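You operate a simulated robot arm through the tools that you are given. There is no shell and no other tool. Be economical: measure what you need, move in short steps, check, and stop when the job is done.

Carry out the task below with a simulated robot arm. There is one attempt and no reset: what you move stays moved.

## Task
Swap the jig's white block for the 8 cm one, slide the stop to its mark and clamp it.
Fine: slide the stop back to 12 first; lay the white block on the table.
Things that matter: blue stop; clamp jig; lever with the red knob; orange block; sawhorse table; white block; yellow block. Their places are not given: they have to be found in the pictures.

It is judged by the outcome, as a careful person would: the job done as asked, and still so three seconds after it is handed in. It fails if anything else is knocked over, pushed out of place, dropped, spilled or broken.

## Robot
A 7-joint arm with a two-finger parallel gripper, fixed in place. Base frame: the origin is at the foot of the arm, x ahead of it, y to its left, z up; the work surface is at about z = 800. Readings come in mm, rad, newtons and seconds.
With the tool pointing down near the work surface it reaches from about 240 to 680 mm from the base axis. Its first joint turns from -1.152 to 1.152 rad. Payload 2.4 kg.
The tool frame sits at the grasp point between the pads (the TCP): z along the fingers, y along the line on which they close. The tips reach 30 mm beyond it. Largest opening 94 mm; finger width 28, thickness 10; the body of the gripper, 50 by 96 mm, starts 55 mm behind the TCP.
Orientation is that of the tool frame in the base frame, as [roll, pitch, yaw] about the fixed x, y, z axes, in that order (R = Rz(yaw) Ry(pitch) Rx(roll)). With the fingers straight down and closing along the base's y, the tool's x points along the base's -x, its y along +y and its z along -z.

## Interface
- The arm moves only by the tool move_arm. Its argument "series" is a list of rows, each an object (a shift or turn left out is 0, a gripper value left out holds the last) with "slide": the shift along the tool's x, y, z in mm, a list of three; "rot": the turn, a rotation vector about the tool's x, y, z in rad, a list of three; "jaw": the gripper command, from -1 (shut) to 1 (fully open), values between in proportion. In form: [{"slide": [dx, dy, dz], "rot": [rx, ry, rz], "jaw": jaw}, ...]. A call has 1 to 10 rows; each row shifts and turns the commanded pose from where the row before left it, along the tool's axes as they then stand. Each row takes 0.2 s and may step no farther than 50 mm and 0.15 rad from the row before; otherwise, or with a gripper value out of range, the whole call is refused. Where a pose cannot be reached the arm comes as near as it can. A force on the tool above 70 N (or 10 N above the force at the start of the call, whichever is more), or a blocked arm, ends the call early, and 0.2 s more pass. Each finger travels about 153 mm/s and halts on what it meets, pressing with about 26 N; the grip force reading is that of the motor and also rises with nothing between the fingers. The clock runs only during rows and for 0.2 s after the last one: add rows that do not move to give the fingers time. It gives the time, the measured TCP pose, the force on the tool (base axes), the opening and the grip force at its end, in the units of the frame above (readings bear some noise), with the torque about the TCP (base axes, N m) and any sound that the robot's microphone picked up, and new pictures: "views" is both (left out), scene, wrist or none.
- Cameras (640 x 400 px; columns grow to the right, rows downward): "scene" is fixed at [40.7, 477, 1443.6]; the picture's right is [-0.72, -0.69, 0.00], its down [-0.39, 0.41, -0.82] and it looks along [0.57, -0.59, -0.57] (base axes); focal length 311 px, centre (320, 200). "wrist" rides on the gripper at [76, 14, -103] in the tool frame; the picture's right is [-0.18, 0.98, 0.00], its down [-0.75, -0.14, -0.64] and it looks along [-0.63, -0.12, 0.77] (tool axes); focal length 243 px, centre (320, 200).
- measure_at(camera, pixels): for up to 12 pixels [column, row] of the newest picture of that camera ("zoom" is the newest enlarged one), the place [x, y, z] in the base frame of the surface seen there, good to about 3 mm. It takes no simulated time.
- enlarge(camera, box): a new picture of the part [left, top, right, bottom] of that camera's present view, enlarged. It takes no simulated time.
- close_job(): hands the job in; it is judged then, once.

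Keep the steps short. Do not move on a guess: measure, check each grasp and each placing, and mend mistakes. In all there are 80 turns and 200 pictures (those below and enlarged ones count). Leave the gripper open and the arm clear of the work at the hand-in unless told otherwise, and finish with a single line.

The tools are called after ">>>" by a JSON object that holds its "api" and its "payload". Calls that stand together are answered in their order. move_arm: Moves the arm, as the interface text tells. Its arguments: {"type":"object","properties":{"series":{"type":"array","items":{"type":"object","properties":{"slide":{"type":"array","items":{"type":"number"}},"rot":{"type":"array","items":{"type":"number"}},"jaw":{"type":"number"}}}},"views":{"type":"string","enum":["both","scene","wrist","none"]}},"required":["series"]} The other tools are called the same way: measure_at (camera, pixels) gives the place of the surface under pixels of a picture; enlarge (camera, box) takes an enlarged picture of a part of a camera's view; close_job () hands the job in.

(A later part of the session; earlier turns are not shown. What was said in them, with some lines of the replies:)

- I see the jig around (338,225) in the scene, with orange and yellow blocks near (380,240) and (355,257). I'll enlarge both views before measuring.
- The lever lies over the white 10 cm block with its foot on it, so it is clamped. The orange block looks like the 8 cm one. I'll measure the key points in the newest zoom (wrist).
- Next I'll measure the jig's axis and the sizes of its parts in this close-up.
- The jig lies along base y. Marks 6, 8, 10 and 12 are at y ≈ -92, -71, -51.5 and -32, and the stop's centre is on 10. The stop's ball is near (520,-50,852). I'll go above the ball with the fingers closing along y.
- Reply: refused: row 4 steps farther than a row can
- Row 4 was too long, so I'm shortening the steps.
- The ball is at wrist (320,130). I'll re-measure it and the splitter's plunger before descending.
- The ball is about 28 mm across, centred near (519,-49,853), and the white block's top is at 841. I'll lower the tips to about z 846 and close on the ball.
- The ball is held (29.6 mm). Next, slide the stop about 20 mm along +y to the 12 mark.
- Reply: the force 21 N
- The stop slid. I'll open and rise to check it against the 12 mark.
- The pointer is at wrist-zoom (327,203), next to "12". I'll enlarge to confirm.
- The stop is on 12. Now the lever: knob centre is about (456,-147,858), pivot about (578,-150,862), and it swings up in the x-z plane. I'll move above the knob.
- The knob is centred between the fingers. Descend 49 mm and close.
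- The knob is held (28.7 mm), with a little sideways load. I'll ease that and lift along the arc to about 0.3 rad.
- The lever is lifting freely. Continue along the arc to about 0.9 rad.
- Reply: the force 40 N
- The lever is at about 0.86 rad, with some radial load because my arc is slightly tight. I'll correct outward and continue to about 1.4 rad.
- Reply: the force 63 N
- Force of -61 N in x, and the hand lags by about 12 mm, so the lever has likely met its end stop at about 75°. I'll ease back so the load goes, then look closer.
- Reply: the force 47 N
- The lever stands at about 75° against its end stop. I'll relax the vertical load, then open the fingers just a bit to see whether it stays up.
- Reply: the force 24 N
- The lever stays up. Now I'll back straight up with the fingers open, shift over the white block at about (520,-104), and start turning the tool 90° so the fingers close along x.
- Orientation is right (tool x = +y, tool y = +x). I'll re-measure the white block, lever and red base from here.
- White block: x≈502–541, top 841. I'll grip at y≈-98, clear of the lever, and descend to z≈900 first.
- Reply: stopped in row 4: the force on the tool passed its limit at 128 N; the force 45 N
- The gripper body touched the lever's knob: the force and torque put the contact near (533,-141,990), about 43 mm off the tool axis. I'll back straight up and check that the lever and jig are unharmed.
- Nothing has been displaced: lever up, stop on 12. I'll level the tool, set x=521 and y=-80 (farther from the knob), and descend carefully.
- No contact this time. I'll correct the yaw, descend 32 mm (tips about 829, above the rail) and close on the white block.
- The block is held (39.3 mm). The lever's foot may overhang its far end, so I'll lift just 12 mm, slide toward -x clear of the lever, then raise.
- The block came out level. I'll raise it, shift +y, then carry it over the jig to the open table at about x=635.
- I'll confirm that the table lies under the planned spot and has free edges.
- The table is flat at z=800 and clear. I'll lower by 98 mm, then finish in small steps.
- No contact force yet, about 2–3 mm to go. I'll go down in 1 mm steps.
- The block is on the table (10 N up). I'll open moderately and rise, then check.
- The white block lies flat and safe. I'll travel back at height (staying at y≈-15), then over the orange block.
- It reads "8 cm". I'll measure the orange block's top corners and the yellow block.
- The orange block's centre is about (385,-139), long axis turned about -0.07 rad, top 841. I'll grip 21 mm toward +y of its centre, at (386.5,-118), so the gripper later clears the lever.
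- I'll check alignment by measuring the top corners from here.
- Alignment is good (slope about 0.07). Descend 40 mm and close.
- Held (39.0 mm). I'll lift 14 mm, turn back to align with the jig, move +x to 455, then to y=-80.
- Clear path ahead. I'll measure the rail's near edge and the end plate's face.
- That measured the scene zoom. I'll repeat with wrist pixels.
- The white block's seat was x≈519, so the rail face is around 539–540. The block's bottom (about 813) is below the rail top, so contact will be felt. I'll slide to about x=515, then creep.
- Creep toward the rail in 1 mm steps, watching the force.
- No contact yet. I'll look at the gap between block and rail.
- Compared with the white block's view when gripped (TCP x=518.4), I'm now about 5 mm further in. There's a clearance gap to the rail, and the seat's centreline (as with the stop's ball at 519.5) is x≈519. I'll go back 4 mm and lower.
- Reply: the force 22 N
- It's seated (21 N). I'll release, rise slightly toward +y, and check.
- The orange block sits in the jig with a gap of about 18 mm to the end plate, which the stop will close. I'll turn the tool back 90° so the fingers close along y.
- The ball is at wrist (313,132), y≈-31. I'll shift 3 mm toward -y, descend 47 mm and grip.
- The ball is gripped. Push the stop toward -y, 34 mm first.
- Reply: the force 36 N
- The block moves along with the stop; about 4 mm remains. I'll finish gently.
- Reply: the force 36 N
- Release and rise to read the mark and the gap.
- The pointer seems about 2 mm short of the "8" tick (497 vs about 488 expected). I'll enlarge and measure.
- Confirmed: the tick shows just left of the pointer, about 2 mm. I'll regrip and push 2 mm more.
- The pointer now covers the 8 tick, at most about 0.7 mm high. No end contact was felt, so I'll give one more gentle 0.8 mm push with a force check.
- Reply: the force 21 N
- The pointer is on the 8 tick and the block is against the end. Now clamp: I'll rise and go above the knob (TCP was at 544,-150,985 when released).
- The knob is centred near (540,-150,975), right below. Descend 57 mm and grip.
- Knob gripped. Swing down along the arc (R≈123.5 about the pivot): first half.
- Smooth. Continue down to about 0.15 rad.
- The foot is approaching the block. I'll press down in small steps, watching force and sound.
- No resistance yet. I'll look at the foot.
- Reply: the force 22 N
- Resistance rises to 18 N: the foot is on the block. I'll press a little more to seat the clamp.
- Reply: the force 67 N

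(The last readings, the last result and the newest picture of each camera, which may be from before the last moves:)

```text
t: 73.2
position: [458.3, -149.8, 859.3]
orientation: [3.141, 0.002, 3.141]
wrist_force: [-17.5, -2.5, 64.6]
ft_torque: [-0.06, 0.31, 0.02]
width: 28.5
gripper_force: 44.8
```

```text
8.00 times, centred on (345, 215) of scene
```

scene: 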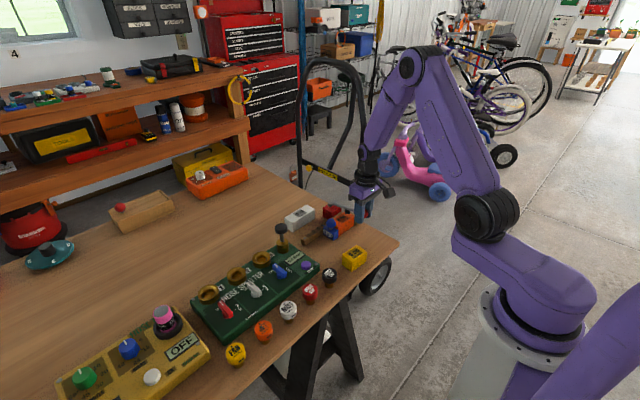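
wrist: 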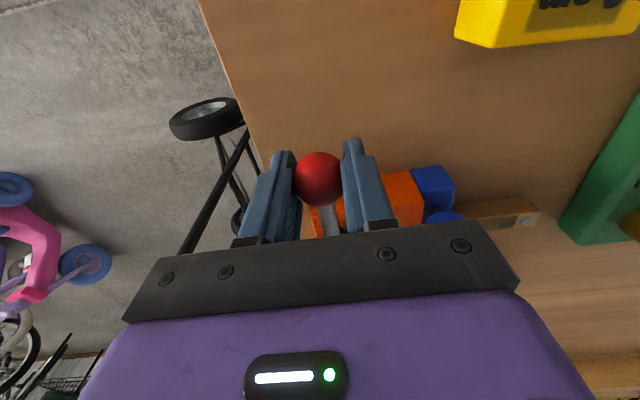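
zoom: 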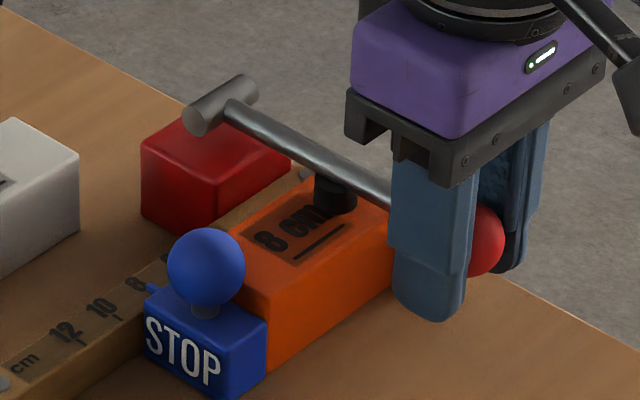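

Firm at 65 N, the foot pressed on the orange block. I'll take the load off, open, and back away upward.

>>> {"api": "move_arm", "payload": {"series": [{"slide": [0, 0, -2.5]}, {"jaw": 0.2}, {}, {}, {"slide": [0, 0, -25]}, {"slide": [0, 0, -45]}, {"slide": [0, 0, -45]}, {"slide": [0, 0, -45]}, {}]}}

>>> {"api": "enlarge", "payload": {"camera": "scene", "box": [300, 180, 380, 250]}}

>>> {"api": "enlarge", "payload": {"camera": "wrist", "box": [260, 60, 500, 210]}}

```text
t: 75.2
position: [458.0, -149.5, 1020.6]
orientation: [-3.14, -0.003, 3.141]
wrist_force: [0.6, -0.2, -0.2]
ft_torque: [0.01, 0.0, 0.0]
width: 56.5
gripper_force: 0.2
```

scene: 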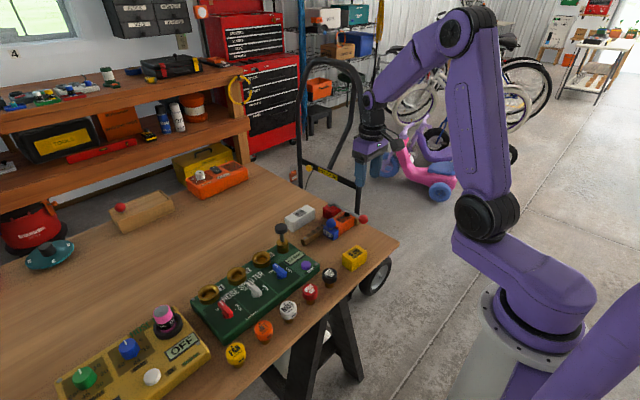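
wrist: 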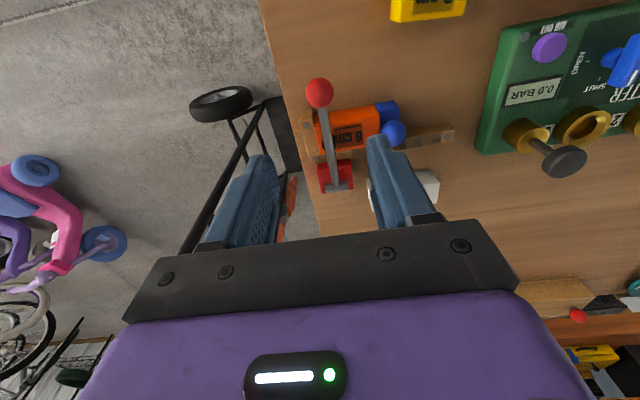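

```text
5.71 times, centred on (340, 215) of scene
```

zoom: 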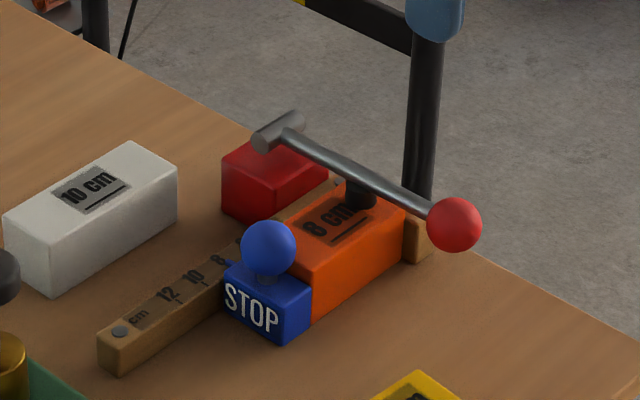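

```text
2.67 times, centred on (380, 135) of wrist
```

zoom: 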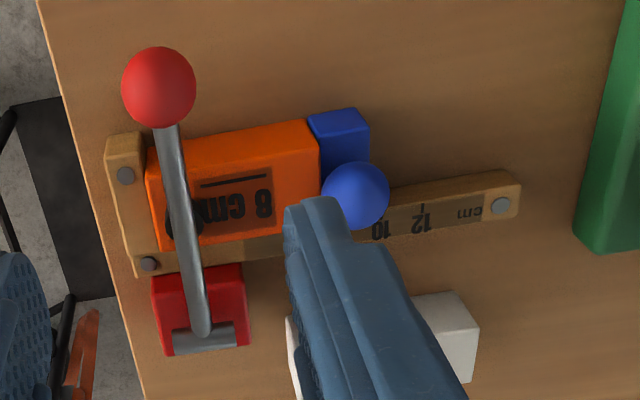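

Everything looks in place. Final check: knob height (originally about 873 at the top) and the stop's place.

>>> {"api": "measure_at", "payload": {"camera": "wrist", "pixels": [[319, 92], [326, 115], [392, 132], [345, 133], [386, 110]]}}

```text
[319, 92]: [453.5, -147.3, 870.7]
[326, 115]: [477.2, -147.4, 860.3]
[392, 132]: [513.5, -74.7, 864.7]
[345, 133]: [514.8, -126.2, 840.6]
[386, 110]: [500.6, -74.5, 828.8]
```

The lever is back at its original height. The finger hides the 8 mark, so I'll shift at height to view it once more.

>>> {"api": "move_arm", "payload": {"series": [{"slide": [-30, 35, 0]}, {"slide": [-30, 35, 0]}, {}], "views": "wrist"}}

>>> {"api": "enlarge", "payload": {"camera": "wrist", "box": [270, 70, 366, 130]}}

>>> {"api": "enlarge", "payload": {"camera": "wrist", "box": [190, 40, 350, 150]}}

```text
t: 76.0
position: [517.4, -78.5, 1020.3]
orientation: [-3.141, 0.0, 3.141]
wrist_force: [-0.5, -1.2, 0.2]
ft_torque: [0.04, 0.03, 0.05]
width: 56.5
gripper_force: 0.1
```

wrist: 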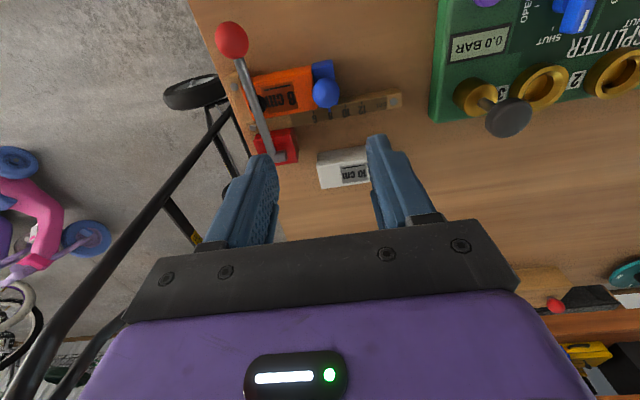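

```text
6.67 times, centred on (318, 100) of wrist
```

zoom: 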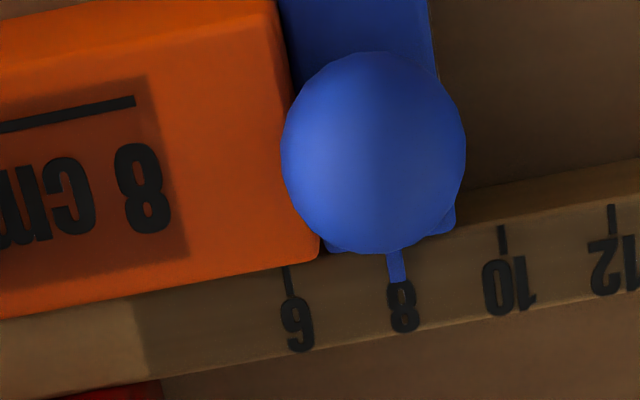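

```text
3.64 times, centred on (270, 95) of wrist
```

zoom: 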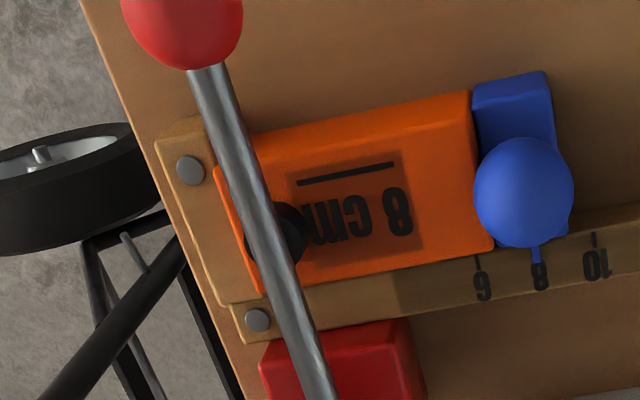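

The pointer is exactly on the 8 tick, midway between 6 and 10. The block is snug, the lever is down, the white block lies on the table, and the arm is clear with the gripper open. Handing in.

>>> {"api": "close_job", "payload": {}}

```text
The job is handed in.
```

The orange 8 cm block is clamped in the jig with the stop on its 8 mark, and the white block is lying on the table; along the way the gripper bumped the raised lever's knob once (128 N), with no visible damage and nothing else moved.
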